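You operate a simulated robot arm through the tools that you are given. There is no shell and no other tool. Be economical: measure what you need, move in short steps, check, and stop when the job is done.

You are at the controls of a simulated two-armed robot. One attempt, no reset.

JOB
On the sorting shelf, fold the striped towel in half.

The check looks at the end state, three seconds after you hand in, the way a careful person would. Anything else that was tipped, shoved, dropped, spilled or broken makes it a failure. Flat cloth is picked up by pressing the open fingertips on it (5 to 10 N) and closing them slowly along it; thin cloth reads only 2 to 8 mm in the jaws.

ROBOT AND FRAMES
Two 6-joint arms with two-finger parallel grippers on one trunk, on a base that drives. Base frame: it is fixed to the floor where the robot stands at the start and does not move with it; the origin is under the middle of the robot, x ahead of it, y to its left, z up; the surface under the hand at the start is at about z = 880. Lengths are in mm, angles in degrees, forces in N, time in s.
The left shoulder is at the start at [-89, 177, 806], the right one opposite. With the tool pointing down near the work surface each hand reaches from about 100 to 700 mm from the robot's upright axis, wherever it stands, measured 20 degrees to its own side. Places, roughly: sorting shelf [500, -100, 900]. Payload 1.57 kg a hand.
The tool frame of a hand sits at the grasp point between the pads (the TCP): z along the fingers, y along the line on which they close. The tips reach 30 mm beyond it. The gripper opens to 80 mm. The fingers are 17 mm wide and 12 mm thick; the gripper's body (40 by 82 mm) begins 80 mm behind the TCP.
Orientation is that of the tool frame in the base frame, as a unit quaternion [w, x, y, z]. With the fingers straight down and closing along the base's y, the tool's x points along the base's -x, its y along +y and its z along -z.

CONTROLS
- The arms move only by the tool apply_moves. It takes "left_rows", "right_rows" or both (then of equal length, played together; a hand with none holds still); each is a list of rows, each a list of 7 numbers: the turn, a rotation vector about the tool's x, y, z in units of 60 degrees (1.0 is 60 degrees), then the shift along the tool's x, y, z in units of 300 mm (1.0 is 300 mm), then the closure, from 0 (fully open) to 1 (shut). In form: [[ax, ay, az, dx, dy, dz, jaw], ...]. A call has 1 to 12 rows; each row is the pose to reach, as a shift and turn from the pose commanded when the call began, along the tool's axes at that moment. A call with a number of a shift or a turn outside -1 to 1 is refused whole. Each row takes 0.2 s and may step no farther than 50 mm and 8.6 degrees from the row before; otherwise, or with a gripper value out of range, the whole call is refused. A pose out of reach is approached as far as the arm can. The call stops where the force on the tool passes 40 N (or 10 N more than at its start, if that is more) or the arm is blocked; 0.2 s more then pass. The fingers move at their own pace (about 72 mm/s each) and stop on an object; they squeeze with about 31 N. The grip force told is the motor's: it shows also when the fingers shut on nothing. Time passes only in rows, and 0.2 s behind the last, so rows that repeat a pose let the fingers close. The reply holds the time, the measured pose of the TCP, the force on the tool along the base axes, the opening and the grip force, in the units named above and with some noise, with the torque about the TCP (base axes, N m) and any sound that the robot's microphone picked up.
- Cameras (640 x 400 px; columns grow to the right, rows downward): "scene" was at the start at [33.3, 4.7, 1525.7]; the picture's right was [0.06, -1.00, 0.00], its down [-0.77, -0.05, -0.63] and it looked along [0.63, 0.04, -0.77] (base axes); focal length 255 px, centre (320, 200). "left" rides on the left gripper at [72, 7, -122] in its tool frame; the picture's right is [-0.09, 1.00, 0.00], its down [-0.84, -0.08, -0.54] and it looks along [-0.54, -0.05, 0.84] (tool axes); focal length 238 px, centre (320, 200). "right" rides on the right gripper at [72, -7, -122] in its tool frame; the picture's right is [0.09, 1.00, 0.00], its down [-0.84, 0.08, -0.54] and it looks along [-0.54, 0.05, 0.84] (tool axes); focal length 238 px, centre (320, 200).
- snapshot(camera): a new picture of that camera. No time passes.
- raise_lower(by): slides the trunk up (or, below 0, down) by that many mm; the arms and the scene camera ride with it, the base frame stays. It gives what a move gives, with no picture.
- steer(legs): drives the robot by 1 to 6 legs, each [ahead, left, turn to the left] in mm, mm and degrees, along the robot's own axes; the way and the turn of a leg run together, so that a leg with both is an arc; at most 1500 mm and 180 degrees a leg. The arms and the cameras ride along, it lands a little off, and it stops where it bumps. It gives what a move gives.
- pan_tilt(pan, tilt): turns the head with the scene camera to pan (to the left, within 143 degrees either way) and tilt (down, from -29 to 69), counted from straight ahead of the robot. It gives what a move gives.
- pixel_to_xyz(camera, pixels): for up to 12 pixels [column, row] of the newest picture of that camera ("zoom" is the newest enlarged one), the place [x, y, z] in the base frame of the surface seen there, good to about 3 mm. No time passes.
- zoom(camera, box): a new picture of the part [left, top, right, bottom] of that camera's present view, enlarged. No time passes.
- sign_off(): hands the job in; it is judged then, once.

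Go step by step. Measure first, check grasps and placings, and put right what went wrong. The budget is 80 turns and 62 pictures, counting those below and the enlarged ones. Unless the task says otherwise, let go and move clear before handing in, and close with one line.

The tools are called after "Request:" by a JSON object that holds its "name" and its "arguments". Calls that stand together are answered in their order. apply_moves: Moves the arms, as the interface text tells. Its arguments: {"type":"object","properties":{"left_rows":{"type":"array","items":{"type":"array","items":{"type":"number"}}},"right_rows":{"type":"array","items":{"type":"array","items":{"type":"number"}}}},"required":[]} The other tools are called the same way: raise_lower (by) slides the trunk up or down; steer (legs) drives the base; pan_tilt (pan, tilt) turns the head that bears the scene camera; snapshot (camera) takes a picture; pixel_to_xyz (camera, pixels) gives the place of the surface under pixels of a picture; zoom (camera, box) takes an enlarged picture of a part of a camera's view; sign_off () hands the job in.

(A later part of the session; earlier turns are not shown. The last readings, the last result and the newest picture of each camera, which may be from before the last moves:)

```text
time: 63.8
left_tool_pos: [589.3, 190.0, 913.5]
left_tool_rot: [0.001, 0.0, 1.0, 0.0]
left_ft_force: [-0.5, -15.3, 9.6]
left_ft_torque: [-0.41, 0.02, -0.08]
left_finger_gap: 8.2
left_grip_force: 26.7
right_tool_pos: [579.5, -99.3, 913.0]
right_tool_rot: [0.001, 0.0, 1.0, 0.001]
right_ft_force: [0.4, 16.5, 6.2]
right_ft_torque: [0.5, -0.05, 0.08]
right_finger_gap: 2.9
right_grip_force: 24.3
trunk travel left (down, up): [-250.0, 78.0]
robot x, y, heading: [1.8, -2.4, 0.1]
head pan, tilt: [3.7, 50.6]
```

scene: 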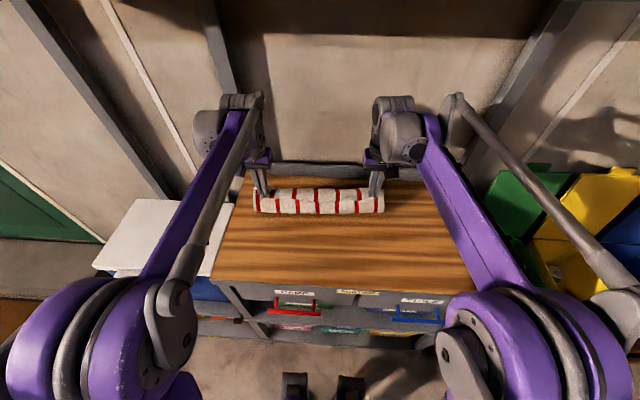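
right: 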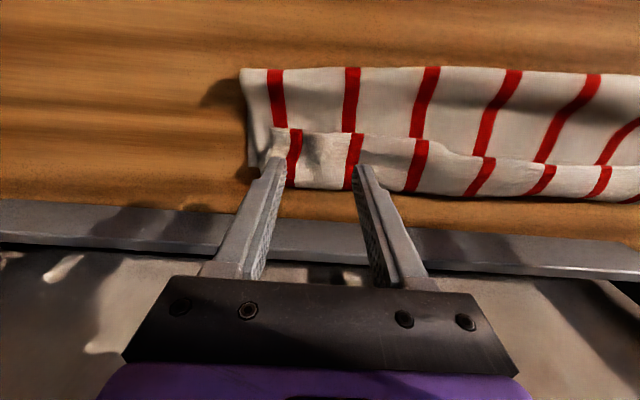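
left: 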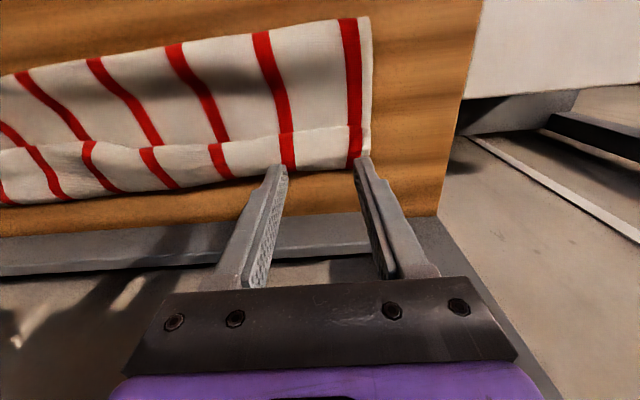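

The right holds one ridge (2.9 mm). The left reads 8.2 mm, so it may have caught lower layers. I'll lift a little and look.

Request:
{"name": "apply_moves", "arguments": {"left_rows": [[0, 0, 0, 0, -0.005, -0.02, 1], [0, 0, 0, 0.02, -0.01, -0.06, 1], [0, 0, 0, 0.05, -0.01, -0.12, 1]], "right_rows": [[0, 0, 0, 0, 0.005, -0.02, 1], [0, 0, 0, 0.02, 0.01, -0.06, 1], [0, 0, 0, 0.05, 0.01, -0.12, 1]]}}

Request:
{"name": "zoom", "arguments": {"camera": "left", "box": [160, 50, 480, 250]}}

```text
time: 64.6
left_tool_pos: [574.5, 188.7, 950.9]
left_tool_rot: [0.0, 0.0, 1.0, 0.001]
left_ft_force: [0.5, -11.2, 0.1]
left_ft_torque: [-0.36, 0.0, -0.04]
left_finger_gap: 1.8
left_grip_force: 23.5
right_tool_pos: [565.6, -96.5, 949.3]
right_tool_rot: [0.0, 0.0, 1.0, 0.0]
right_ft_force: [0.6, 11.3, 0.2]
right_ft_torque: [0.35, -0.03, 0.05]
right_finger_gap: 2.3
right_grip_force: 23.8
trunk travel left (down, up): [-250.0, 78.0]
robot x, y, heading: [0.5, -1.9, 0.1]
head pan, tilt: [3.7, 50.6]
```

```text
2.00 times, centred on (320, 150) of left
```

zoom: 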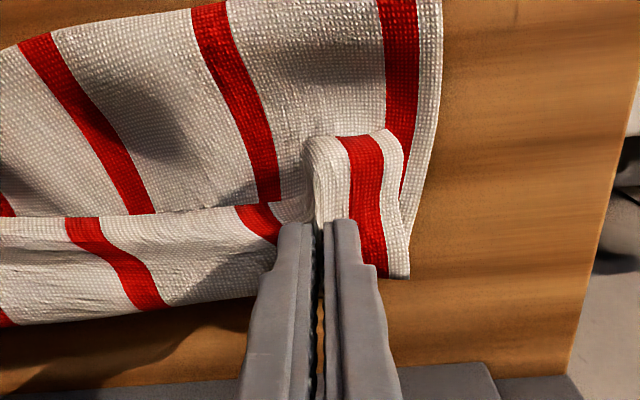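

The left has dropped the lower layers and holds only the strip (1.8 mm). Now I'll unfold by carrying the edge back in an arc to x≈350/365.

Request:
{"name": "apply_moves", "arguments": {"left_rows": [[0, 0, 0, 0.045, 0, -0.08, 1], [0, 0, 0, 0.105, 0, -0.15, 1], [0, 0, 0, 0.18, 0, -0.2, 1], [0, 0, 0, 0.261, 0, -0.23, 1], [0, 0, 0, 0.351, 0, -0.23, 1], [0, 0, 0, 0.448, 0, -0.2, 1], [0, 0, 0, 0.538, 0, -0.15, 1], [0, 0, 0, 0.613, 0, -0.08, 1], [0, 0, 0, 0.672, 0, 0, 1], [0, 0, 0, 0.717, 0, 0.06, 1], [0, 0, 0, 0.747, 0, 0.1, 1]], "right_rows": [[0, 0, 0, 0.04, 0, -0.08, 1], [0, 0, 0, 0.093, 0, -0.15, 1], [0, 0, 0, 0.16, 0, -0.2, 1], [0, 0, 0, 0.233, 0, -0.23, 1], [0, 0, 0, 0.313, 0, -0.23, 1], [0, 0, 0, 0.4, 0, -0.2, 1], [0, 0, 0, 0.48, 0, -0.15, 1], [0, 0, 0, 0.547, 0, -0.08, 1], [0, 0, 0, 0.6, 0, 0, 1], [0, 0, 0, 0.64, 0, 0.06, 1], [0, 0, 0, 0.667, 0, 0.1, 1]]}}

Request:
{"name": "zoom", "arguments": {"camera": "scene", "box": [200, 150, 420, 290]}}

```text
time: 67.0
left_tool_pos: [349.6, 188.3, 920.3]
left_tool_rot: [-0.001, 0.0, 1.0, 0.0]
left_ft_force: [0.9, -9.7, 1.3]
left_ft_torque: [-0.3, 0.01, -0.03]
left_finger_gap: 2.0
left_grip_force: 23.5
right_tool_pos: [363.7, -95.9, 917.7]
right_tool_rot: [0.0, 0.0, 1.0, 0.0]
right_ft_force: [-0.2, 10.6, 0.2]
right_ft_torque: [0.29, -0.02, 0.04]
right_finger_gap: 2.6
right_grip_force: 23.8
trunk travel left (down, up): [-250.0, 78.0]
robot x, y, heading: [-0.1, -3.0, -0.3]
head pan, tilt: [3.7, 50.6]
```

```text
2.86 times, centred on (310, 220) of scene
```

zoom: 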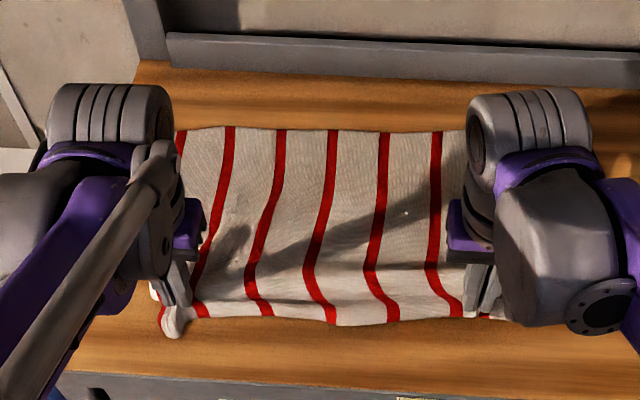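

The towel is unfolded but a bit slack in x. I'll pull 15 mm towards me, lower, open while touching to spread the pinch, and lift.

Request:
{"name": "apply_moves", "arguments": {"left_rows": [[0, 0, 0, 0.03, 0, 0, 1], [0, 0, 0, 0.05, 0, 0.01, 1], [0, 0, 0, 0.05, 0, 0.023, 1], [0, 0, 0, 0.05, 0, 0.023, 0.85], [0, 0, 0, 0.05, 0, 0.023, 0.7], [0, 0, 0, 0.05, 0, 0.023, 0.55], [0, 0, 0, 0.05, 0, 0.023, 0.44], [0, 0, 0, 0.05, 0, -0.03, 0.44], [0, 0, 0, 0.05, 0, -0.15, 0.44], [0, 0, 0, 0.05, 0, -0.3, 0.44]], "right_rows": [[0, 0, 0, 0.03, 0, 0, 1], [0, 0, 0, 0.05, 0, 0.005, 1], [0, 0, 0, 0.05, 0, 0.015, 1], [0, 0, 0, 0.05, 0, 0.015, 0.85], [0, 0, 0, 0.05, 0, 0.015, 0.7], [0, 0, 0, 0.05, 0, 0.015, 0.55], [0, 0, 0, 0.05, 0, 0.015, 0.44], [0, 0, 0, 0.05, 0, -0.03, 0.44], [0, 0, 0, 0.05, 0, -0.15, 0.44], [0, 0, 0, 0.05, 0, -0.3, 0.44]]}}

Request:
{"name": "snapshot", "arguments": {"camera": "right"}}

```text
time: 69.2
left_tool_pos: [333.5, 190.1, 1011.0]
left_tool_rot: [0.0, 0.0, 1.0, 0.0]
left_ft_force: [0.1, 0.3, -0.1]
left_ft_torque: [-0.01, -0.01, 0.0]
left_finger_gap: 44.8
left_grip_force: 0.0
right_tool_pos: [350.6, -95.4, 1009.1]
right_tool_rot: [0.0, 0.0, 1.0, 0.0]
right_ft_force: [-1.2, 0.5, 0.0]
right_ft_torque: [-0.01, 0.0, -0.01]
right_finger_gap: 45.0
right_grip_force: 0.1
trunk travel left (down, up): [-250.0, 78.0]
robot x, y, heading: [0.5, 1.2, -0.2]
head pan, tilt: [3.7, 50.6]
```

```text
10 pictures are left
```

right: 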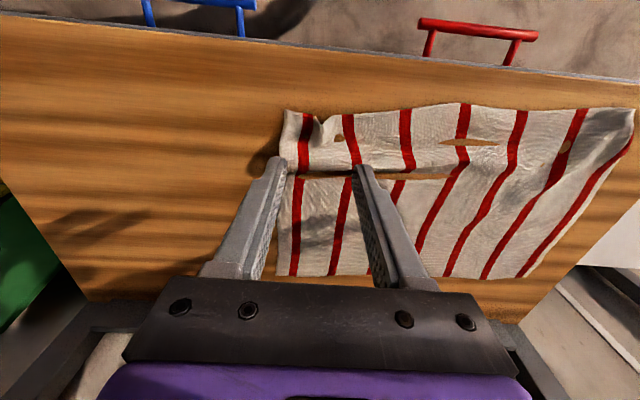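

The towel is flat again. Before committing, I'll test in the air whether the hands can pitch to point forward, trying 60° in place.

Request:
{"name": "apply_moves", "arguments": {"left_rows": [[0, -0.13, 0, 0, 0, 0, 0.44], [0, -0.26, 0, 0, 0, 0, 0.44], [0, -0.39, 0, 0, 0, 0, 0.44], [0, -0.52, 0, 0, 0, 0, 0.44], [0, -0.65, 0, 0, 0, 0, 0.44], [0, -0.78, 0, 0, 0, 0, 0.44], [0, -0.9, 0, 0, 0, 0, 0.44], [0, -1, 0, 0, 0, 0, 0.44]], "right_rows": [[0, -0.13, 0, 0, 0, 0, 0.44], [0, -0.26, 0, 0, 0, 0, 0.44], [0, -0.39, 0, 0, 0, 0, 0.44], [0, -0.52, 0, 0, 0, 0, 0.44], [0, -0.65, 0, 0, 0, 0, 0.44], [0, -0.78, 0, 0, 0, 0, 0.44], [0, -0.9, 0, 0, 0, 0, 0.44], [0, -1, 0, 0, 0, 0, 0.44]]}}

```text
time: 71.0
left_tool_pos: [333.1, 188.0, 1009.7]
left_tool_rot: [0.501, 0.0, 0.866, 0.0]
left_ft_force: [0.5, 0.0, 0.9]
left_ft_torque: [0.0, 0.0, 0.0]
left_finger_gap: 44.7
left_grip_force: 0.1
right_tool_pos: [349.9, -97.4, 1009.8]
right_tool_rot: [0.5, 0.0, 0.866, 0.0]
right_ft_force: [0.4, 0.3, 0.5]
right_ft_torque: [0.02, 0.0, -0.02]
right_finger_gap: 44.9
right_grip_force: 0.1
trunk travel left (down, up): [-250.0, 78.0]
robot x, y, heading: [1.1, 3.5, -0.1]
head pan, tilt: [3.7, 50.6]
```

At 60° both hands point forward and down, as wanted. I'll try 30° more to horizontal.

Request:
{"name": "apply_moves", "arguments": {"left_rows": [[0, -0.13, 0, 0, 0, 0, 0.44], [0, -0.26, 0, 0, 0, 0, 0.44], [0, -0.39, 0, 0, 0, 0, 0.44], [0, -0.5, 0, 0, 0, 0, 0.44]], "right_rows": [[0, -0.13, 0, 0, 0, 0, 0.44], [0, -0.26, 0, 0, 0, 0, 0.44], [0, -0.39, 0, 0, 0, 0, 0.44], [0, -0.5, 0, 0, 0, 0, 0.44]]}}

Request:
{"name": "snapshot", "arguments": {"camera": "scene"}}

```text
time: 72.0
left_tool_pos: [339.6, 180.7, 1006.3]
left_tool_rot: [0.661, 0.014, 0.75, -0.014]
left_ft_force: [0.4, 1.4, -0.8]
left_ft_torque: [0.01, -0.01, -0.01]
left_finger_gap: 45.1
left_grip_force: 0.0
left hand out of reach, approached as far as the arm can: row 3, 4
right_tool_pos: [351.5, -95.4, 1008.0]
right_tool_rot: [0.707, 0.001, 0.708, 0.0]
right_ft_force: [0.5, -0.6, 0.3]
right_ft_torque: [0.01, 0.0, 0.02]
right_finger_gap: 45.0
right_grip_force: 0.1
trunk travel left (down, up): [-250.0, 78.0]
robot x, y, heading: [2.4, 1.0, 0.3]
head pan, tilt: [3.7, 50.6]
```

```text
9 pictures are left
```

scene: 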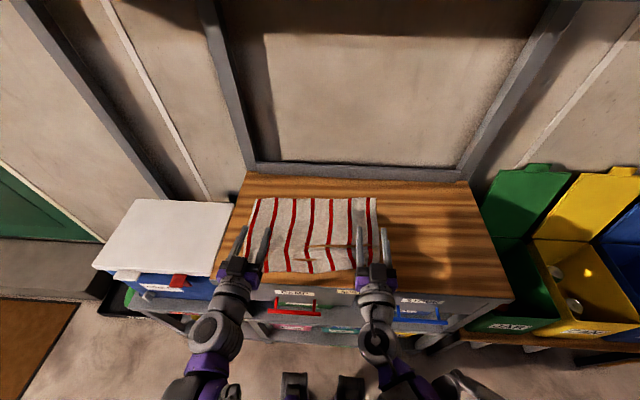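

The pitch reaches 90° on the right and about 83° on the left before its limit. From this clear view I'll measure the towel outline, and back the base up 60 mm for more pitch room.

Request:
{"name": "pixel_to_xyz", "arguments": {"camera": "scene", "pixels": [[257, 200], [274, 200], [290, 200], [315, 200], [340, 199], [358, 198], [374, 199], [248, 215], [376, 220], [290, 270], [330, 270], [350, 268]]}}

Request:
{"name": "steer", "arguments": {"legs": [[-60, 0, 0]]}}

```text
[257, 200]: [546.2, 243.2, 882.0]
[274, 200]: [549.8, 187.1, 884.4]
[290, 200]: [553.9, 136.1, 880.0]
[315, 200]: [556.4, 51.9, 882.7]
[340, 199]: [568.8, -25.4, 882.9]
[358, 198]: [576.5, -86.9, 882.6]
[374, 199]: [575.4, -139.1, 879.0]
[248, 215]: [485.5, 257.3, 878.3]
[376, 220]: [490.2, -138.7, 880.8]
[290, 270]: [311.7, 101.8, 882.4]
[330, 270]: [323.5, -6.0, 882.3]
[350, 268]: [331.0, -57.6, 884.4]
```

```text
time: 73.0
left_tool_pos: [277.5, 180.5, 1007.3]
left_tool_rot: [0.662, 0.013, 0.749, -0.016]
left_ft_force: [-0.1, -0.6, 0.1]
left_ft_torque: [-0.01, -0.02, -0.02]
left_finger_gap: 44.5
left_grip_force: 0.1
right_tool_pos: [289.4, -96.4, 1009.2]
right_tool_rot: [0.707, 0.001, 0.707, -0.001]
right_ft_force: [0.0, 0.2, -0.4]
right_ft_torque: [0.04, -0.01, 0.03]
right_finger_gap: 45.0
right_grip_force: 0.2
trunk travel left (down, up): [-250.0, 78.0]
robot x, y, heading: [-58.7, -1.3, 0.1]
head pan, tilt: [3.7, 50.6]
```

The far edge is at x≈550 (left) and x≈577 (right). I'll return the hands to vertical while moving them over the far edge.

Request:
{"name": "apply_moves", "arguments": {"left_rows": [[0, 0.12, 0, 0, 0, 0.08, 0.44], [0, 0.24, 0, 0, 0, 0.18, 0.44], [0, 0.37, 0, 0, 0, 0.29, 0.44], [0, 0.5, 0, 0, 0, 0.4, 0.44], [0, 0.63, 0, 0, 0, 0.51, 0.44], [0, 0.76, 0, 0, 0, 0.62, 0.44], [0, 0.88, 0, 0, 0, 0.73, 0.44], [0, 1, 0, 0, 0, 0.83, 0.44]], "right_rows": [[0, 0.12, 0, 0, 0, 0.08, 0.44], [0, 0.24, 0, 0, 0, 0.18, 0.44], [0, 0.37, 0, 0, 0, 0.29, 0.44], [0, 0.5, 0, 0, 0, 0.4, 0.44], [0, 0.63, 0, 0, 0, 0.51, 0.44], [0, 0.76, 0, 0, 0, 0.62, 0.44], [0, 0.88, 0, 0, 0, 0.73, 0.44], [0, 1, 0, 0, 0, 0.83, 0.44]]}}

Request:
{"name": "apply_moves", "arguments": {"left_rows": [[0, 0.13, 0, 0, 0.01, 0, 0.44], [0, 0.26, 0, 0, 0.02, 0, 0.44], [0, 0.39, 0, 0, 0.03, 0, 0.44], [0, 0.5, 0, 0, 0.033, 0, 0.44]], "right_rows": [[0, 0.13, 0, 0, -0.01, 0, 0.44], [0, 0.26, 0, 0, -0.02, 0, 0.44], [0, 0.39, 0, 0, -0.027, 0, 0.44], [0, 0.5, 0, 0, -0.027, 0, 0.44]]}}

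```text
time: 74.8
left_tool_pos: [529.6, 169.7, 975.2]
left_tool_rot: [0.197, 0.019, 0.98, -0.007]
left_ft_force: [0.6, 0.5, -0.1]
left_ft_torque: [-0.01, 0.0, -0.01]
left_finger_gap: 44.8
left_grip_force: 0.0
left hand out of reach, approached as far as the arm can: row 1
right_tool_pos: [543.6, -97.3, 1007.3]
right_tool_rot: [0.257, 0.001, 0.967, 0.0]
right_ft_force: [0.8, -0.4, 0.3]
right_ft_torque: [0.01, 0.02, -0.02]
right_finger_gap: 45.1
right_grip_force: 0.0
trunk travel left (down, up): [-250.0, 78.0]
robot x, y, heading: [-61.4, -1.6, -0.0]
head pan, tilt: [3.7, 50.6]
```

```text
time: 75.8
left_tool_pos: [526.5, 180.3, 976.0]
left_tool_rot: [-0.063, 0.02, 0.998, -0.002]
left_ft_force: [0.6, -0.4, 0.6]
left_ft_torque: [-0.03, 0.01, 0.04]
left_finger_gap: 44.7
left_grip_force: 0.1
right_tool_pos: [541.6, -102.9, 1008.7]
right_tool_rot: [-0.001, -0.001, 1.0, -0.001]
right_ft_force: [0.0, 0.0, 0.5]
right_ft_torque: [-0.03, -0.02, -0.01]
right_finger_gap: 44.9
right_grip_force: 0.0
trunk travel left (down, up): [-250.0, 78.0]
robot x, y, heading: [-58.8, -1.0, -0.1]
head pan, tilt: [3.7, 50.6]
```

The left came back tilted by about -7° because its pitch was clipped. I'll correct that and position both hands above the far edge.

Request:
{"name": "apply_moves", "arguments": {"left_rows": [[0, -0.06, -0.02, -0.02, 0.02, 0.02, 0.44], [0, -0.12, -0.038, -0.04, 0.04, 0.04, 0.44], [0, -0.12, -0.038, -0.059, 0.06, 0.06, 0.44], [0, -0.12, -0.038, -0.059, 0.06, 0.08, 0.44]], "right_rows": [[0, 0, 0, -0.03, 0, 0.05, 0.44], [0, 0, 0, -0.06, 0, 0.1, 0.44], [0, 0, 0, -0.088, 0, 0.15, 0.44], [0, 0, 0, -0.088, 0, 0.195, 0.44]]}}

Request:
{"name": "snapshot", "arguments": {"camera": "left"}}

Request:
{"name": "snapshot", "arguments": {"camera": "right"}}

```text
time: 76.8
left_tool_pos: [540.0, 197.4, 950.4]
left_tool_rot: [0.001, 0.0, 1.0, -0.001]
left_ft_force: [0.4, 0.2, 0.2]
left_ft_torque: [0.0, 0.02, -0.03]
left_finger_gap: 44.9
left_grip_force: 0.0
right_tool_pos: [567.1, -103.7, 951.6]
right_tool_rot: [0.0, 0.0, 1.0, 0.001]
right_ft_force: [-0.7, -0.4, 0.6]
right_ft_torque: [0.06, 0.01, 0.0]
right_finger_gap: 44.8
right_grip_force: 0.1
trunk travel left (down, up): [-250.0, 78.0]
robot x, y, heading: [-59.5, -1.9, 0.2]
head pan, tilt: [3.7, 50.6]
```

```text
8 pictures are left
```

left: 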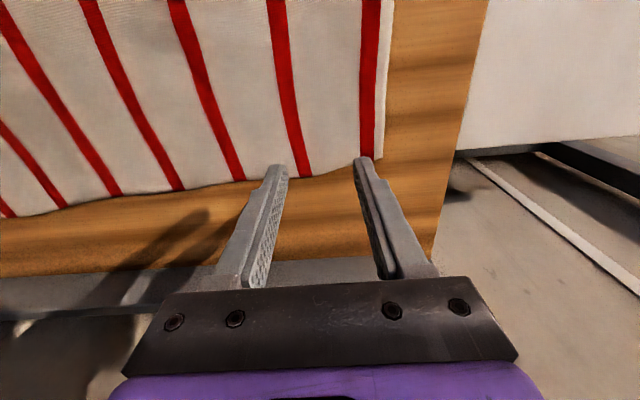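

```text
7 pictures are left
```

right: 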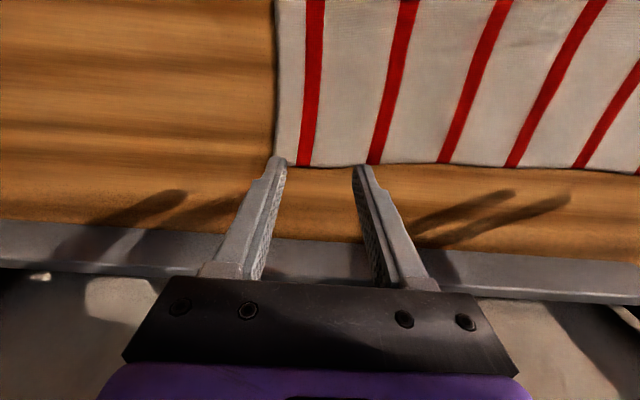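

Request:
{"name": "pixel_to_xyz", "arguments": {"camera": "left", "pixels": [[240, 178], [290, 173], [320, 168], [345, 162], [375, 156], [381, 120]]}}

Request:
{"name": "pixel_to_xyz", "arguments": {"camera": "right", "pixels": [[290, 163], [320, 166], [345, 165], [390, 163], [278, 120], [282, 150]]}}

```text
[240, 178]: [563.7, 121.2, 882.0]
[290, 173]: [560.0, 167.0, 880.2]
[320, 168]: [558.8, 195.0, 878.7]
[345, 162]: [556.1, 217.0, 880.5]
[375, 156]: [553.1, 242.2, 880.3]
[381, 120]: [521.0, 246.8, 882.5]
```

```text
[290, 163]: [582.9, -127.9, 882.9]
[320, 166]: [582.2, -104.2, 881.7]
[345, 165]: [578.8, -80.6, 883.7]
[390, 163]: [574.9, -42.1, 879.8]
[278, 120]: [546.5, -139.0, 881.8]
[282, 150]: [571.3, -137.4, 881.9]
```

The far edge is at x=558 (left) and x=582 (right). I'll adjust slightly and go down to near contact.

Request:
{"name": "apply_moves", "arguments": {"left_rows": [[0, 0, 0, -0.023, 0.013, 0.05, 0.44], [0, 0, 0, -0.023, 0.013, 0.1, 0.44], [0, 0, 0, -0.023, 0.013, 0.118, 0.44], [0, 0, 0, -0.023, 0.013, 0.124, 0.44]], "right_rows": [[0, 0, 0, -0.013, 0.015, 0.05, 0.44], [0, 0, 0, -0.013, 0.015, 0.1, 0.44], [0, 0, 0, -0.013, 0.015, 0.12, 0.44], [0, 0, 0, -0.013, 0.015, 0.127, 0.44]]}}

Request:
{"name": "apply_moves", "arguments": {"left_rows": [[0, 0, 0, 0, 0, 0.002, 0.44], [0, 0, 0, 0, 0, 0.0035, 0.44], [0, 0, 0, 0, 0, 0.0035, 0.44]], "right_rows": [[0, 0, 0, 0, 0, 0.002, 0.44], [0, 0, 0, 0, 0, 0.0035, 0.44], [0, 0, 0, 0, 0, 0.0035, 0.44]]}}

```text
time: 77.8
left_tool_pos: [548.2, 200.8, 912.9]
left_tool_rot: [0.001, 0.001, 1.0, -0.002]
left_ft_force: [0.2, -0.2, -0.2]
left_ft_torque: [-0.01, 0.02, 0.01]
left_finger_gap: 45.0
left_grip_force: 0.0
right_tool_pos: [570.0, -99.6, 912.2]
right_tool_rot: [-0.001, 0.0, 1.0, 0.0]
right_ft_force: [0.0, 1.0, 1.3]
right_ft_torque: [0.02, -0.01, 0.01]
right_finger_gap: 44.7
right_grip_force: 0.2
trunk travel left (down, up): [-250.0, 78.0]
robot x, y, heading: [-56.6, -1.1, -0.2]
head pan, tilt: [3.7, 50.6]
```

```text
time: 78.6
left_tool_pos: [546.4, 200.8, 912.1]
left_tool_rot: [0.002, 0.0, 1.0, -0.002]
left_ft_force: [0.5, 0.0, 3.0]
left_ft_torque: [0.04, 0.0, -0.04]
left_finger_gap: 44.9
left_grip_force: 0.0
right_tool_pos: [570.6, -100.4, 911.4]
right_tool_rot: [0.0, 0.0, 1.0, 0.0]
right_ft_force: [1.6, 1.4, 5.1]
right_ft_torque: [0.04, -0.03, -0.05]
right_finger_gap: 44.6
right_grip_force: 0.2
trunk travel left (down, up): [-250.0, 78.0]
robot x, y, heading: [-62.2, -3.1, -0.1]
head pan, tilt: [3.7, 50.6]
```

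Light contact at 3 and 5 N. I'll press slightly more and close partway.

Request:
{"name": "apply_moves", "arguments": {"left_rows": [[0, 0, 0, 0, 0, 0.0018, 0.44], [0, 0, 0, 0, 0, 0.0018, 0.47], [0, 0, 0, 0, 0, 0.0018, 0.5], [0, 0, 0, 0, 0, 0.0018, 0.53], [0, 0, 0, 0, 0, 0.0018, 0.56], [0, 0, 0, 0, 0, 0.0018, 0.59], [0, 0, 0, 0, 0, 0.0018, 0.62], [0, 0, 0, 0, 0, 0.0018, 0.65]], "right_rows": [[0, 0, 0, 0, 0, 0.001, 0.44], [0, 0, 0, 0, 0, 0.001, 0.47], [0, 0, 0, 0, 0, 0.001, 0.5], [0, 0, 0, 0, 0, 0.001, 0.53], [0, 0, 0, 0, 0, 0.001, 0.56], [0, 0, 0, 0, 0, 0.001, 0.59], [0, 0, 0, 0, 0, 0.001, 0.62], [0, 0, 0, 0, 0, 0.001, 0.65]]}}

```text
time: 80.4
left_tool_pos: [546.8, 202.2, 911.1]
left_tool_rot: [0.002, 0.0, 1.0, -0.002]
left_ft_force: [-0.5, -0.7, 2.5]
left_ft_torque: [0.07, -0.02, 0.01]
left_finger_gap: 27.7
left_grip_force: 0.0
right_tool_pos: [569.1, -99.6, 912.0]
right_tool_rot: [-0.001, 0.0, 1.0, 0.0]
right_ft_force: [-0.6, -0.4, 10.3]
right_ft_torque: [-0.01, -0.01, -0.01]
right_finger_gap: 26.3
right_grip_force: 0.1
trunk travel left (down, up): [-250.0, 78.0]
robot x, y, heading: [-56.9, -3.6, 0.1]
head pan, tilt: [3.7, 50.6]
```

The left force is low at 2.5 N, so I'll press it a bit more and finish closing.

Request:
{"name": "apply_moves", "arguments": {"left_rows": [[0, 0, 0, 0, 0, 0.0015, 0.65], [0, 0, 0, 0, 0, 0.0018, 0.69], [0, 0, 0, 0, 0, 0.0018, 0.73], [0, 0, 0, 0, 0, 0.0018, 0.77], [0, 0, 0, 0, 0, 0.0018, 0.81], [0, 0, 0, 0, 0, 0.0018, 0.85], [0, 0, 0, 0, 0, 0.0018, 0.89], [0, 0, 0, 0, 0, 0.0018, 0.92], [0, 0, 0, 0, 0, 0.0018, 0.96], [0, 0, 0, 0, 0, 0.0018, 1], [0, 0, 0, 0, 0, 0.0018, 1], [0, 0, 0, 0, 0, 0.0018, 1]], "right_rows": [[0, 0, 0, 0, 0, 0, 0.65], [0, 0, 0, 0, 0, 0, 0.69], [0, 0, 0, 0, 0, 0, 0.73], [0, 0, 0, 0, 0, 0, 0.77], [0, 0, 0, 0, 0, 0, 0.81], [0, 0, 0, 0, 0, 0, 0.85], [0, 0, 0, 0, 0, 0, 0.89], [0, 0, 0, 0, 0, 0, 0.92], [0, 0, 0, 0, 0, 0, 0.96], [0, 0, 0, 0, 0, 0, 1], [0, 0, 0, 0, 0, 0, 1], [0, 0, 0, 0, 0, 0, 1]]}}

```text
time: 83.0
left_tool_pos: [545.6, 200.6, 912.7]
left_tool_rot: [0.002, 0.0, 1.0, -0.002]
left_ft_force: [0.9, 0.3, 11.0]
left_ft_torque: [-0.01, 0.05, -0.02]
left_finger_gap: 0.1
left_grip_force: 21.4
right_tool_pos: [569.9, -99.5, 910.9]
right_tool_rot: [0.001, 0.0, 1.0, 0.0]
right_ft_force: [-0.6, 1.1, 5.9]
right_ft_torque: [0.06, 0.03, 0.03]
right_finger_gap: 2.3
right_grip_force: 24.1
trunk travel left (down, up): [-250.0, 78.0]
robot x, y, heading: [-61.1, -3.6, 0.4]
head pan, tilt: [3.7, 50.6]
```

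The right holds (2.3 mm) but the left missed. I'll retry the left only: lift, reopen, and press to around 12 N.

Request:
{"name": "apply_moves", "arguments": {"left_rows": [[0, 0, 0, 0, 0, -0.03, 1], [0, 0, 0, 0, 0, -0.03, 0.7], [0, 0, 0, 0, 0, -0.03, 0.44], [0, 0, 0, 0, 0, -0.03, 0.44], [0, 0, 0, 0, 0, -0.01, 0.44], [0, 0, 0, 0, 0, 0, 0.44], [0, 0, 0, 0, 0, 0, 0.44]]}}

```text
time: 84.6
left_tool_pos: [546.8, 201.6, 911.7]
left_tool_rot: [0.001, 0.0, 1.0, -0.002]
left_ft_force: [1.0, 1.1, 2.1]
left_ft_torque: [0.02, -0.03, 0.0]
left_finger_gap: 45.2
left_grip_force: 0.0
right_tool_pos: [570.0, -99.9, 910.7]
right_tool_rot: [0.001, 0.001, 1.0, 0.0]
right_ft_force: [-1.9, 0.1, 9.8]
right_ft_torque: [0.01, 0.07, 0.0]
right_finger_gap: 2.1
right_grip_force: 24.0
trunk travel left (down, up): [-250.0, 78.0]
robot x, y, heading: [-57.8, -0.5, 0.2]
head pan, tilt: [3.7, 50.6]
```

Request:
{"name": "apply_moves", "arguments": {"left_rows": [[0, 0, 0, 0, 0, 0.002, 0.44], [0, 0, 0, 0, 0, 0.003, 0.44], [0, 0, 0, 0, 0, 0.003, 0.47], [0, 0, 0, 0, 0, 0.003, 0.5], [0, 0, 0, 0, 0, 0.003, 0.53], [0, 0, 0, 0, 0, 0.003, 0.56]]}}

```text
time: 86.0
left_tool_pos: [545.9, 200.1, 911.5]
left_tool_rot: [0.001, -0.001, 1.0, -0.002]
left_ft_force: [0.4, -2.5, 20.5]
left_ft_torque: [0.07, 0.03, 0.03]
left_finger_gap: 33.3
left_grip_force: 0.2
right_tool_pos: [568.9, -100.7, 911.8]
right_tool_rot: [0.001, 0.0, 1.0, 0.001]
right_ft_force: [0.3, 1.2, 3.7]
right_ft_torque: [0.06, -0.03, 0.01]
right_finger_gap: 2.3
right_grip_force: 24.0
trunk travel left (down, up): [-250.0, 78.0]
robot x, y, heading: [-58.8, 0.6, 0.1]
head pan, tilt: [3.7, 50.6]
```

The left is at 20 N and dragging well. I'll ease off a hair and finish closing.

Request:
{"name": "apply_moves", "arguments": {"left_rows": [[0, 0, 0, 0, 0, -0.0004, 0.59], [0, 0, 0, 0, 0, -0.0004, 0.63], [0, 0, 0, 0, 0, -0.0004, 0.67], [0, 0, 0, 0, 0, -0.0004, 0.71], [0, 0, 0, 0, 0, -0.0004, 0.75], [0, 0, 0, 0, 0, -0.0004, 0.79], [0, 0, 0, 0, 0, -0.0004, 0.83], [0, 0, 0, 0, 0, -0.0004, 0.88], [0, 0, 0, 0, 0, -0.0004, 0.92], [0, 0, 0, 0, 0, -0.0004, 0.96], [0, 0, 0, 0, 0, -0.0004, 1], [0, 0, 0, 0, 0, -0.0004, 1]]}}

```text
time: 88.6
left_tool_pos: [547.1, 201.1, 911.3]
left_tool_rot: [0.002, 0.0, 1.0, -0.002]
left_ft_force: [0.2, -2.1, 15.0]
left_ft_torque: [0.02, 0.01, 0.04]
left_finger_gap: 2.8
left_grip_force: 23.6
right_tool_pos: [569.9, -99.5, 912.5]
right_tool_rot: [0.0, 0.0, 1.0, -0.001]
right_ft_force: [-1.3, 2.8, 3.6]
right_ft_torque: [0.09, 0.02, -0.02]
right_finger_gap: 2.2
right_grip_force: 23.7
trunk travel left (down, up): [-250.0, 78.0]
robot x, y, heading: [-57.0, 3.2, 0.0]
head pan, tilt: [3.7, 50.6]
```

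Both hands now hold the far edge (2.8 and 2.2 mm). I'll run the first 60° of the fold arc, with the hands pitching along with the cloth.

Request:
{"name": "apply_moves", "arguments": {"left_rows": [[0, -0.125, 0, 0.014, 0, -0.048, 1], [0, -0.25, 0, 0.034, 0, -0.093, 1], [0, -0.375, 0, 0.061, 0, -0.135, 1], [0, -0.5, 0, 0.092, 0, -0.174, 1], [0, -0.625, 0, 0.128, 0, -0.208, 1], [0, -0.75, 0, 0.169, 0, -0.237, 1], [0, -0.875, 0, 0.213, 0, -0.261, 1], [0, -1, 0, 0.261, 0, -0.279, 1]], "right_rows": [[0, -0.125, 0, 0.014, 0, -0.048, 1], [0, -0.25, 0, 0.034, 0, -0.093, 1], [0, -0.375, 0, 0.061, 0, -0.135, 1], [0, -0.5, 0, 0.092, 0, -0.174, 1], [0, -0.625, 0, 0.128, 0, -0.208, 1], [0, -0.75, 0, 0.169, 0, -0.237, 1], [0, -0.875, 0, 0.213, 0, -0.261, 1], [0, -1, 0, 0.261, 0, -0.279, 1]]}}

Request:
{"name": "snapshot", "arguments": {"camera": "scene"}}

```text
time: 90.4
left_tool_pos: [468.4, 200.5, 993.9]
left_tool_rot: [0.502, -0.001, 0.865, -0.001]
left_ft_force: [-0.3, -2.8, -0.9]
left_ft_torque: [-0.09, 0.02, -0.08]
left_finger_gap: 2.6
left_grip_force: 23.6
right_tool_pos: [490.7, -100.6, 995.0]
right_tool_rot: [0.502, 0.0, 0.865, 0.0]
right_ft_force: [0.6, 2.8, -0.4]
right_ft_torque: [0.13, 0.01, 0.03]
right_finger_gap: 2.5
right_grip_force: 24.0
trunk travel left (down, up): [-250.0, 78.0]
robot x, y, heading: [-59.9, -0.3, 0.0]
head pan, tilt: [3.7, 50.6]
```

```text
6 pictures are left
```

scene: 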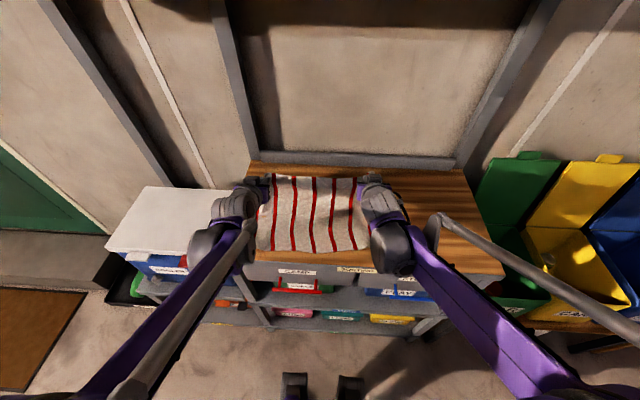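

The flap is lifting cleanly. I'll continue the arc to 150° with the pitch rising to 76°.

Request:
{"name": "apply_moves", "arguments": {"left_rows": [[0, -0.067, 0, 0.009, 0, -0.049, 1], [0, -0.133, 0, 0.025, 0, -0.096, 1], [0, -0.2, 0, 0.046, 0, -0.142, 1], [0, -0.25, 0, 0.072, 0, -0.185, 1], [0, -0.267, 0, 0.101, 0, -0.226, 1], [0, -0.267, 0, 0.134, 0, -0.263, 1], [0, -0.267, 0, 0.171, 0, -0.295, 1], [0, -0.267, 0, 0.211, 0, -0.323, 1], [0, -0.267, 0, 0.255, 0, -0.345, 1], [0, -0.267, 0, 0.301, 0, -0.361, 1], [0, -0.267, 0, 0.349, 0, -0.371, 1], [0, -0.267, 0, 0.398, 0, -0.375, 1]], "right_rows": [[0, -0.067, 0, 0.009, 0, -0.049, 1], [0, -0.133, 0, 0.025, 0, -0.096, 1], [0, -0.2, 0, 0.046, 0, -0.142, 1], [0, -0.25, 0, 0.072, 0, -0.185, 1], [0, -0.267, 0, 0.101, 0, -0.226, 1], [0, -0.267, 0, 0.134, 0, -0.263, 1], [0, -0.267, 0, 0.171, 0, -0.295, 1], [0, -0.267, 0, 0.211, 0, -0.323, 1], [0, -0.267, 0, 0.255, 0, -0.345, 1], [0, -0.267, 0, 0.301, 0, -0.361, 1], [0, -0.267, 0, 0.349, 0, -0.371, 1], [0, -0.267, 0, 0.398, 0, -0.375, 1]]}}

Request:
{"name": "zoom", "arguments": {"camera": "scene", "box": [200, 150, 420, 290]}}

```text
time: 93.0
left_tool_pos: [311.4, 201.1, 947.0]
left_tool_rot: [0.616, -0.002, 0.788, -0.001]
left_ft_force: [0.4, -1.5, -0.5]
left_ft_torque: [-0.04, 0.0, -0.04]
left_finger_gap: 2.5
left_grip_force: 23.5
right_tool_pos: [335.9, -98.4, 948.2]
right_tool_rot: [0.615, 0.001, 0.788, -0.001]
right_ft_force: [-0.7, 1.6, 0.0]
right_ft_torque: [0.05, -0.04, 0.04]
right_finger_gap: 2.3
right_grip_force: 23.8
trunk travel left (down, up): [-250.0, 78.0]
robot x, y, heading: [-61.9, -0.5, 0.1]
head pan, tilt: [3.7, 50.6]
```

```text
2.86 times, centred on (310, 220) of scene
```

zoom: 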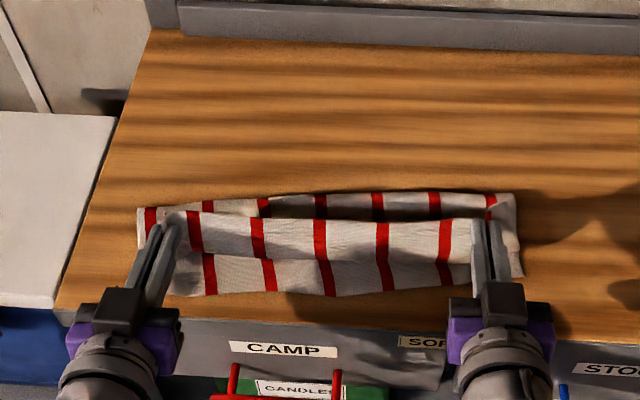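

The fold now looks right, with the top layer's free edge facing me (row ~260) above the bottom layer's near edge (row ~292). I'll measure before lowering.

Request:
{"name": "pixel_to_xyz", "arguments": {"camera": "zoom", "pixels": [[210, 290], [290, 290], [420, 287], [230, 256], [340, 257], [430, 262], [300, 225], [230, 198], [330, 193], [440, 193], [320, 310], [140, 212]]}}

```text
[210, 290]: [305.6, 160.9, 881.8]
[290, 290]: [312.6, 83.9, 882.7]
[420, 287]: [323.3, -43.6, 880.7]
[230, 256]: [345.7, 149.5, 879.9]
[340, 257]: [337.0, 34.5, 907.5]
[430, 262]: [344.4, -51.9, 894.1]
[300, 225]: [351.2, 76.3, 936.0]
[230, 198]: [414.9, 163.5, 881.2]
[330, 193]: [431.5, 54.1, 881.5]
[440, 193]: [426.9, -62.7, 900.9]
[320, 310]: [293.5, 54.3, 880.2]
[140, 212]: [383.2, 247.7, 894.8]
```

Everything is in place: the bottom near edge runs from x≈302 to 328. I'll lower the flap edge onto it in two stages, first setting it down.

Request:
{"name": "apply_moves", "arguments": {"left_rows": [[0, 0, 0, 0.03, 0, -0.02, 1], [0, 0, 0, 0.07, 0, -0.03, 1], [0, 0, 0, 0.115, 0, -0.036, 1], [0, 0, 0, 0.15, 0, -0.036, 1], [0, 0, 0, 0.16, 0, -0.036, 1]], "right_rows": [[0, 0, 0, 0.03, 0, -0.02, 1], [0, 0, 0, 0.07, 0, -0.03, 1], [0, 0, 0, 0.115, 0, -0.036, 1], [0, 0, 0, 0.15, 0, -0.036, 1], [0, 0, 0, 0.16, 0, -0.036, 1]]}}

Request:
{"name": "zoom", "arguments": {"camera": "scene", "box": [220, 190, 408, 310]}}

```text
time: 94.2
left_tool_pos: [293.0, 200.2, 912.9]
left_tool_rot: [0.616, -0.002, 0.788, -0.001]
left_ft_force: [0.3, -3.6, 0.9]
left_ft_torque: [-0.02, -0.06, -0.12]
left_finger_gap: 2.7
left_grip_force: 23.9
left hand out of reach, approached as far as the arm can: row 4, 5
right_tool_pos: [315.0, -101.4, 907.4]
right_tool_rot: [0.616, -0.001, 0.788, 0.001]
right_ft_force: [2.3, 3.8, 2.9]
right_ft_torque: [0.08, -0.07, 0.13]
right_finger_gap: 2.5
right_grip_force: 24.1
trunk travel left (down, up): [-250.0, 78.0]
robot x, y, heading: [-63.1, 3.9, -0.3]
head pan, tilt: [3.7, 50.6]
```

```text
3.33 times, centred on (314, 250) of scene
```

zoom: 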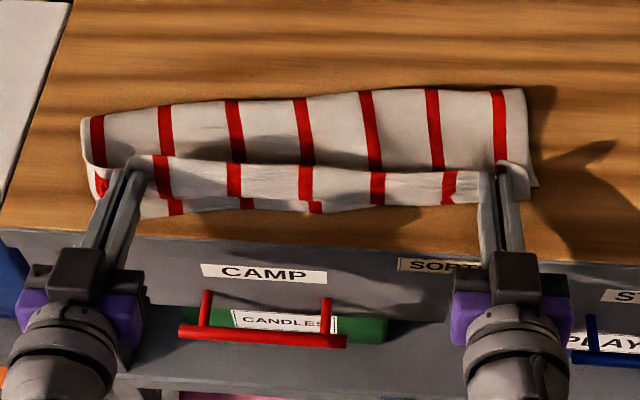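

The top layer's edge now lies forward over the bottom near edge. The left arm is 10 mm short of fully down, so I'll lower the trunk 6 mm and then open slowly.

Request:
{"name": "raise_lower", "arguments": {"by": -6}}

Request:
{"name": "apply_moves", "arguments": {"left_rows": [[0, 0, 0, 0, 0, 0, 0.95], [0, 0, 0, 0, 0, 0, 0.88], [0, 0, 0, 0, 0, 0, 0.8], [0, 0, 0, 0, 0, 0, 0.7], [0, 0, 0, 0, 0, 0, 0.6], [0, 0, 0, 0, 0, 0, 0.5], [0, 0, 0, 0, 0, 0, 0.5]], "right_rows": [[0, 0, 0, 0, 0, 0, 0.95], [0, 0, 0, 0, 0, 0, 0.88], [0, 0, 0, 0, 0, 0, 0.8], [0, 0, 0, 0, 0, 0, 0.7], [0, 0, 0, 0, 0, 0, 0.6], [0, 0, 0, 0, 0, 0, 0.5], [0, 0, 0, 0, 0, 0, 0.5]]}}

```text
time: 94.7
left_tool_pos: [291.7, 200.5, 908.9]
left_tool_rot: [0.617, -0.002, 0.787, 0.0]
left_ft_force: [-1.3, -4.0, 6.0]
left_ft_torque: [-0.03, -0.07, -0.14]
left_finger_gap: 2.7
left_grip_force: 23.9
right_tool_pos: [312.4, -99.7, 899.5]
right_tool_rot: [0.616, 0.0, 0.788, 0.0]
right_ft_force: [-1.7, 2.8, 20.8]
right_ft_torque: [0.03, -0.5, 0.06]
right_finger_gap: 2.2
right_grip_force: 24.0
trunk travel left (down, up): [-244.0, 84.0]
robot x, y, heading: [-60.3, -1.5, 0.1]
head pan, tilt: [3.7, 50.6]
```

```text
time: 96.3
left_tool_pos: [292.6, 202.8, 909.0]
left_tool_rot: [0.617, -0.001, 0.787, -0.001]
left_ft_force: [0.9, 0.5, -1.1]
left_ft_torque: [0.03, -0.02, 0.0]
left_finger_gap: 40.0
left_grip_force: 0.0
right_tool_pos: [312.4, -100.8, 898.4]
right_tool_rot: [0.615, 0.0, 0.788, 0.0]
right_ft_force: [0.0, 0.2, 7.3]
right_ft_torque: [0.01, -0.18, 0.0]
right_finger_gap: 35.5
right_grip_force: 0.0
trunk travel left (down, up): [-244.0, 84.0]
robot x, y, heading: [-62.0, -3.0, -0.2]
head pan, tilt: [3.7, 50.6]
```

Both have released. I'll lift the fingers slightly and back the base away so the fingers slide out along their own axis.

Request:
{"name": "apply_moves", "arguments": {"left_rows": [[0, 0, 0, -0.005, 0, 0, 0.5], [0, 0, 0, -0.01, 0, 0, 0.5]], "right_rows": [[0, 0, 0, -0.008, 0, 0, 0.5], [0, 0, 0, -0.015, 0, 0, 0.5]]}}

Request:
{"name": "steer", "arguments": {"legs": [[-120, 0, 0]]}}

Request:
{"name": "zoom", "arguments": {"camera": "scene", "box": [220, 130, 440, 270]}}

```text
time: 96.9
left_tool_pos: [293.5, 201.7, 910.9]
left_tool_rot: [0.616, -0.001, 0.787, -0.001]
left_ft_force: [-0.1, 0.2, -0.3]
left_ft_torque: [0.04, 0.0, 0.0]
left_finger_gap: 40.0
left_grip_force: 0.0
right_tool_pos: [313.8, -98.7, 903.4]
right_tool_rot: [0.615, 0.0, 0.789, 0.0]
right_ft_force: [0.4, 0.8, 0.7]
right_ft_torque: [0.0, 0.01, 0.03]
right_finger_gap: 39.7
right_grip_force: 0.1
trunk travel left (down, up): [-244.0, 84.0]
robot x, y, heading: [-59.5, -2.0, 0.0]
head pan, tilt: [3.7, 50.6]
```

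```text
time: 98.2
left_tool_pos: [175.4, 200.1, 911.7]
left_tool_rot: [0.617, 0.0, 0.787, -0.002]
left_ft_force: [-0.5, 0.5, -1.2]
left_ft_torque: [0.0, -0.02, 0.02]
left_finger_gap: 40.3
left_grip_force: 0.0
right_tool_pos: [193.4, -100.0, 903.3]
right_tool_rot: [0.614, 0.001, 0.789, -0.001]
right_ft_force: [0.3, 0.7, 0.2]
right_ft_torque: [-0.01, 0.03, -0.02]
right_finger_gap: 39.9
right_grip_force: 0.1
trunk travel left (down, up): [-244.0, 84.0]
robot x, y, heading: [-175.9, -1.5, -0.0]
head pan, tilt: [3.7, 50.6]
```

```text
2.86 times, centred on (330, 200) of scene
```

zoom: 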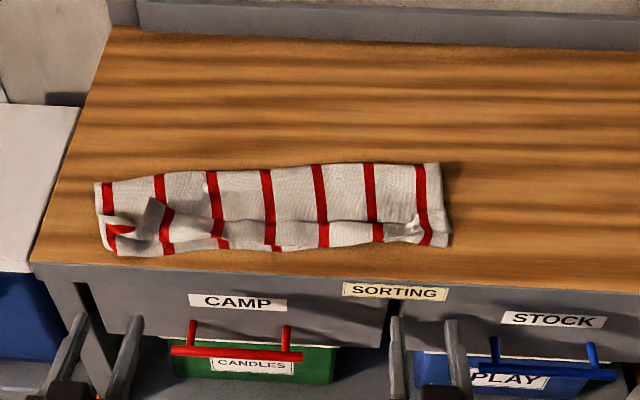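

The fold is in place. A small piece near the left corner (zoom 155,215) is turned back, so I'll measure it and the edges.

Request:
{"name": "pixel_to_xyz", "arguments": {"camera": "zoom", "pixels": [[153, 202], [153, 225], [135, 225], [120, 215], [125, 240], [165, 250], [100, 185], [118, 254], [436, 165], [447, 243], [410, 225], [270, 250]]}}

Request:
{"name": "zoom", "arguments": {"camera": "scene", "box": [245, 180, 325, 230]}}

```text
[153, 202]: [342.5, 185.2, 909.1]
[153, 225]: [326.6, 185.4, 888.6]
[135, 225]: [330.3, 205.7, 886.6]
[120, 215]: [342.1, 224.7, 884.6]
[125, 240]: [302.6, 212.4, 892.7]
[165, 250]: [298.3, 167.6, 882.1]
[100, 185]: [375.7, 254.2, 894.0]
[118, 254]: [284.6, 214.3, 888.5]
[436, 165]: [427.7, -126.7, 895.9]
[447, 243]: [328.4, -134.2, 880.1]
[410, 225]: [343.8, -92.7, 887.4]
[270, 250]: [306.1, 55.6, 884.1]
```

```text
8.00 times, centred on (285, 205) of scene
```

zoom: 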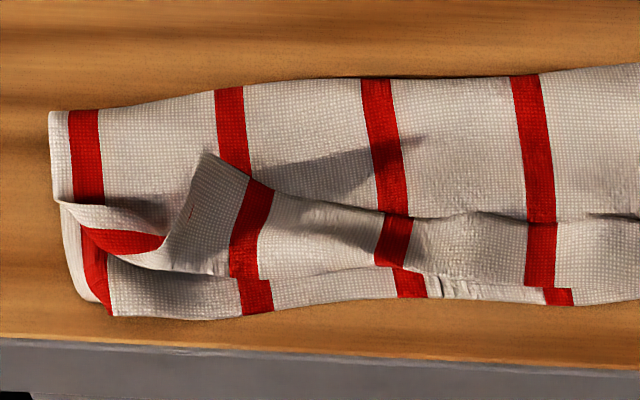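

The left pinch left a standing pleat at about (342,185), with the corner slightly tucked. I'll straddle the pleat with the left jaw and spread it open, as the earlier releases did. First I'll bring the left hand up and back to vertical.

Request:
{"name": "apply_moves", "arguments": {"left_rows": [[0, 0.12, 0, -0.055, 0, 0.033, 0.5], [0, 0.24, 0, -0.11, 0, 0.066, 0.55], [0, 0.37, 0, -0.166, 0, 0.1, 0.6], [0, 0.5, 0, -0.222, 0, 0.133, 0.65], [0, 0.63, 0, -0.278, 0, 0.167, 0.7], [0, 0.76, 0, -0.333, 0, 0.2, 0.72], [0, 0.88, 0, -0.389, 0, 0.233, 0.75], [0, 1, 0, -0.444, 0, 0.267, 0.75]]}}

Request:
{"name": "apply_moves", "arguments": {"left_rows": [[0, 0.13, 0, 0, 0, 0, 0.75], [0, 0.267, 0, 0, 0, 0, 0.75]]}}

```text
time: 100.0
left_tool_pos: [287.3, 200.3, 1021.0]
left_tool_rot: [0.14, 0.001, 0.99, -0.002]
left_ft_force: [0.4, -0.6, 0.2]
left_ft_torque: [0.01, 0.01, 0.01]
left_finger_gap: 20.0
left_grip_force: 0.1
right_tool_pos: [195.4, -101.0, 902.9]
right_tool_rot: [0.614, 0.001, 0.789, -0.001]
right_ft_force: [-0.3, -0.7, -0.6]
right_ft_torque: [0.0, -0.02, 0.0]
right_finger_gap: 39.9
right_grip_force: 0.1
trunk travel left (down, up): [-244.0, 84.0]
robot x, y, heading: [-179.0, 0.4, -0.2]
head pan, tilt: [3.7, 50.6]
```

```text
time: 100.6
left_tool_pos: [285.6, 200.4, 1021.6]
left_tool_rot: [0.0, 0.001, 1.0, -0.001]
left_ft_force: [-0.6, -0.3, -0.1]
left_ft_torque: [-0.01, -0.02, -0.01]
left_finger_gap: 20.1
left_grip_force: 0.0
right_tool_pos: [195.7, -100.7, 903.8]
right_tool_rot: [0.615, 0.001, 0.789, -0.001]
right_ft_force: [0.1, 0.2, -0.4]
right_ft_torque: [0.05, 0.0, 0.0]
right_finger_gap: 40.3
right_grip_force: 0.1
trunk travel left (down, up): [-244.0, 84.0]
robot x, y, heading: [-180.9, 2.4, -0.3]
head pan, tilt: [3.7, 50.6]
```

I'll move over the pleat at about (322,191), jaw at 20 mm, down to just above it.

Request:
{"name": "apply_moves", "arguments": {"left_rows": [[0, 0, 0, -0.06, -0.015, 0.06, 0.72], [0, 0, 0, -0.121, -0.031, 0.12, 0.72], [0, 0, 0, -0.121, -0.031, 0.2, 0.72], [0, 0, 0, -0.121, -0.031, 0.27, 0.72], [0, 0, 0, -0.121, -0.031, 0.31, 0.72], [0, 0, 0, -0.121, -0.031, 0.335, 0.72], [0, 0, 0, -0.121, -0.031, 0.35, 0.72]]}}

```text
time: 102.2
left_tool_pos: [321.0, 191.5, 917.3]
left_tool_rot: [0.0, 0.001, 1.0, -0.002]
left_ft_force: [-0.2, -0.3, 0.3]
left_ft_torque: [-0.02, -0.03, 0.01]
left_finger_gap: 22.5
left_grip_force: 0.0
right_tool_pos: [194.9, -100.8, 904.0]
right_tool_rot: [0.615, 0.001, 0.789, -0.001]
right_ft_force: [0.9, 0.7, 1.3]
right_ft_torque: [0.0, 0.02, 0.0]
right_finger_gap: 40.0
right_grip_force: 0.1
trunk travel left (down, up): [-244.0, 84.0]
robot x, y, heading: [-175.8, -1.1, -0.1]
head pan, tilt: [3.7, 50.6]
```

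No contact yet. I'll take a light press and look at the force.

Request:
{"name": "apply_moves", "arguments": {"left_rows": [[0, 0, 0, 0, 0, 0.004, 0.72], [0, 0, 0, 0, 0, 0.008, 0.72], [0, 0, 0, 0, 0, 0.011, 0.72]]}}

```text
time: 103.0
left_tool_pos: [321.3, 190.7, 912.9]
left_tool_rot: [0.001, 0.001, 1.0, -0.002]
left_ft_force: [-0.6, -0.8, 4.8]
left_ft_torque: [0.03, 0.0, -0.01]
left_finger_gap: 22.4
left_grip_force: 0.0
right_tool_pos: [193.4, -100.8, 904.5]
right_tool_rot: [0.615, 0.001, 0.789, -0.001]
right_ft_force: [-0.9, -0.8, 0.4]
right_ft_torque: [-0.01, 0.02, 0.0]
right_finger_gap: 39.9
right_grip_force: 0.2
trunk travel left (down, up): [-244.0, 84.0]
robot x, y, heading: [-178.5, 0.1, 0.1]
head pan, tilt: [3.7, 50.6]
```

It's pressing at 5 N. I'll open slowly while drifting outward and slightly towards the near edge, then lift off.

Request:
{"name": "apply_moves", "arguments": {"left_rows": [[0, 0, 0, 0, 0.005, 0, 0.65], [0, 0, 0, 0, 0.01, 0, 0.58], [0, 0, 0, 0.006, 0.015, 0, 0.51], [0, 0, 0, 0.012, 0.02, 0, 0.44], [0, 0, 0, 0.02, 0.025, 0, 0.37], [0, 0, 0, 0.03, 0.03, 0, 0.3], [0, 0, 0, 0.04, 0.03, 0, 0.25], [0, 0, 0, 0.04, 0.03, 0, 0.25], [0, 0, 0, 0.04, 0.03, -0.04, 0.25], [0, 0, 0, 0.04, 0.03, -0.15, 0.25], [0, 0, 0, 0.04, 0.03, -0.3, 0.25]]}}

Request:
{"name": "apply_moves", "arguments": {"left_rows": [[0, 0, 0, 0.12, 0, -0.1, 0.25], [0, 0, 0, 0.25, 0, -0.12, 0.25], [0, 0, 0, 0.38, 0, -0.12, 0.25]]}}

Request:
{"name": "zoom", "arguments": {"camera": "scene", "box": [240, 160, 400, 260]}}

```text
time: 105.4
left_tool_pos: [308.4, 200.7, 1005.1]
left_tool_rot: [0.001, 0.001, 1.0, -0.001]
left_ft_force: [-0.1, -0.7, 0.5]
left_ft_torque: [0.0, -0.01, 0.0]
left_finger_gap: 59.8
left_grip_force: 0.0
right_tool_pos: [193.8, -101.4, 902.7]
right_tool_rot: [0.615, 0.0, 0.788, 0.0]
right_ft_force: [-0.2, 0.5, -0.4]
right_ft_torque: [0.0, -0.01, -0.04]
right_finger_gap: 40.2
right_grip_force: 0.1
trunk travel left (down, up): [-244.0, 84.0]
robot x, y, heading: [-178.5, 0.3, 0.4]
head pan, tilt: [3.7, 50.6]
```

```text
time: 106.2
left_tool_pos: [195.9, 199.3, 1036.7]
left_tool_rot: [0.002, 0.0, 1.0, -0.001]
left_ft_force: [-0.9, -0.1, -0.8]
left_ft_torque: [0.01, -0.02, 0.02]
left_finger_gap: 60.1
left_grip_force: 0.0
right_tool_pos: [193.9, -100.5, 903.7]
right_tool_rot: [0.615, 0.001, 0.789, -0.001]
right_ft_force: [-0.5, 0.7, 0.1]
right_ft_torque: [0.02, 0.01, 0.01]
right_finger_gap: 40.1
right_grip_force: 0.0
trunk travel left (down, up): [-244.0, 84.0]
robot x, y, heading: [-177.1, 2.6, 0.2]
head pan, tilt: [3.7, 50.6]
```

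```text
4.00 times, centred on (320, 210) of scene
```

zoom: 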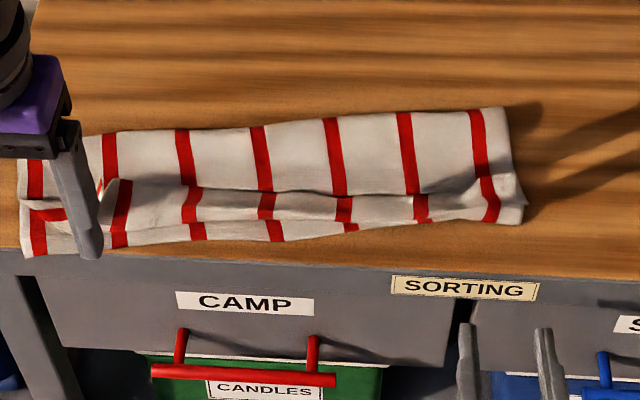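

The pleat is much smaller and the edges line up. I'll measure edges and heights once more; this uses no picture.

Request:
{"name": "pixel_to_xyz", "arguments": {"camera": "zoom", "pixels": [[230, 236], [230, 218], [230, 200], [230, 184], [230, 170], [230, 132], [400, 224], [400, 205], [400, 185], [400, 116], [120, 235], [120, 185]]}}

```text
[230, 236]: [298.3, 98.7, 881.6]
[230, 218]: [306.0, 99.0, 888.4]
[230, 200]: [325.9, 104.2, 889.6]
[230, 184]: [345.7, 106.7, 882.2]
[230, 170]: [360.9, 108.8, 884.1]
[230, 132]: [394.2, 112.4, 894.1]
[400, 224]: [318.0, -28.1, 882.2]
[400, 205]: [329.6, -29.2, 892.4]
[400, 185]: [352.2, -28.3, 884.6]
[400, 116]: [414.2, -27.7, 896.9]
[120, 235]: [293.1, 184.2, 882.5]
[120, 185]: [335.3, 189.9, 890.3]
```

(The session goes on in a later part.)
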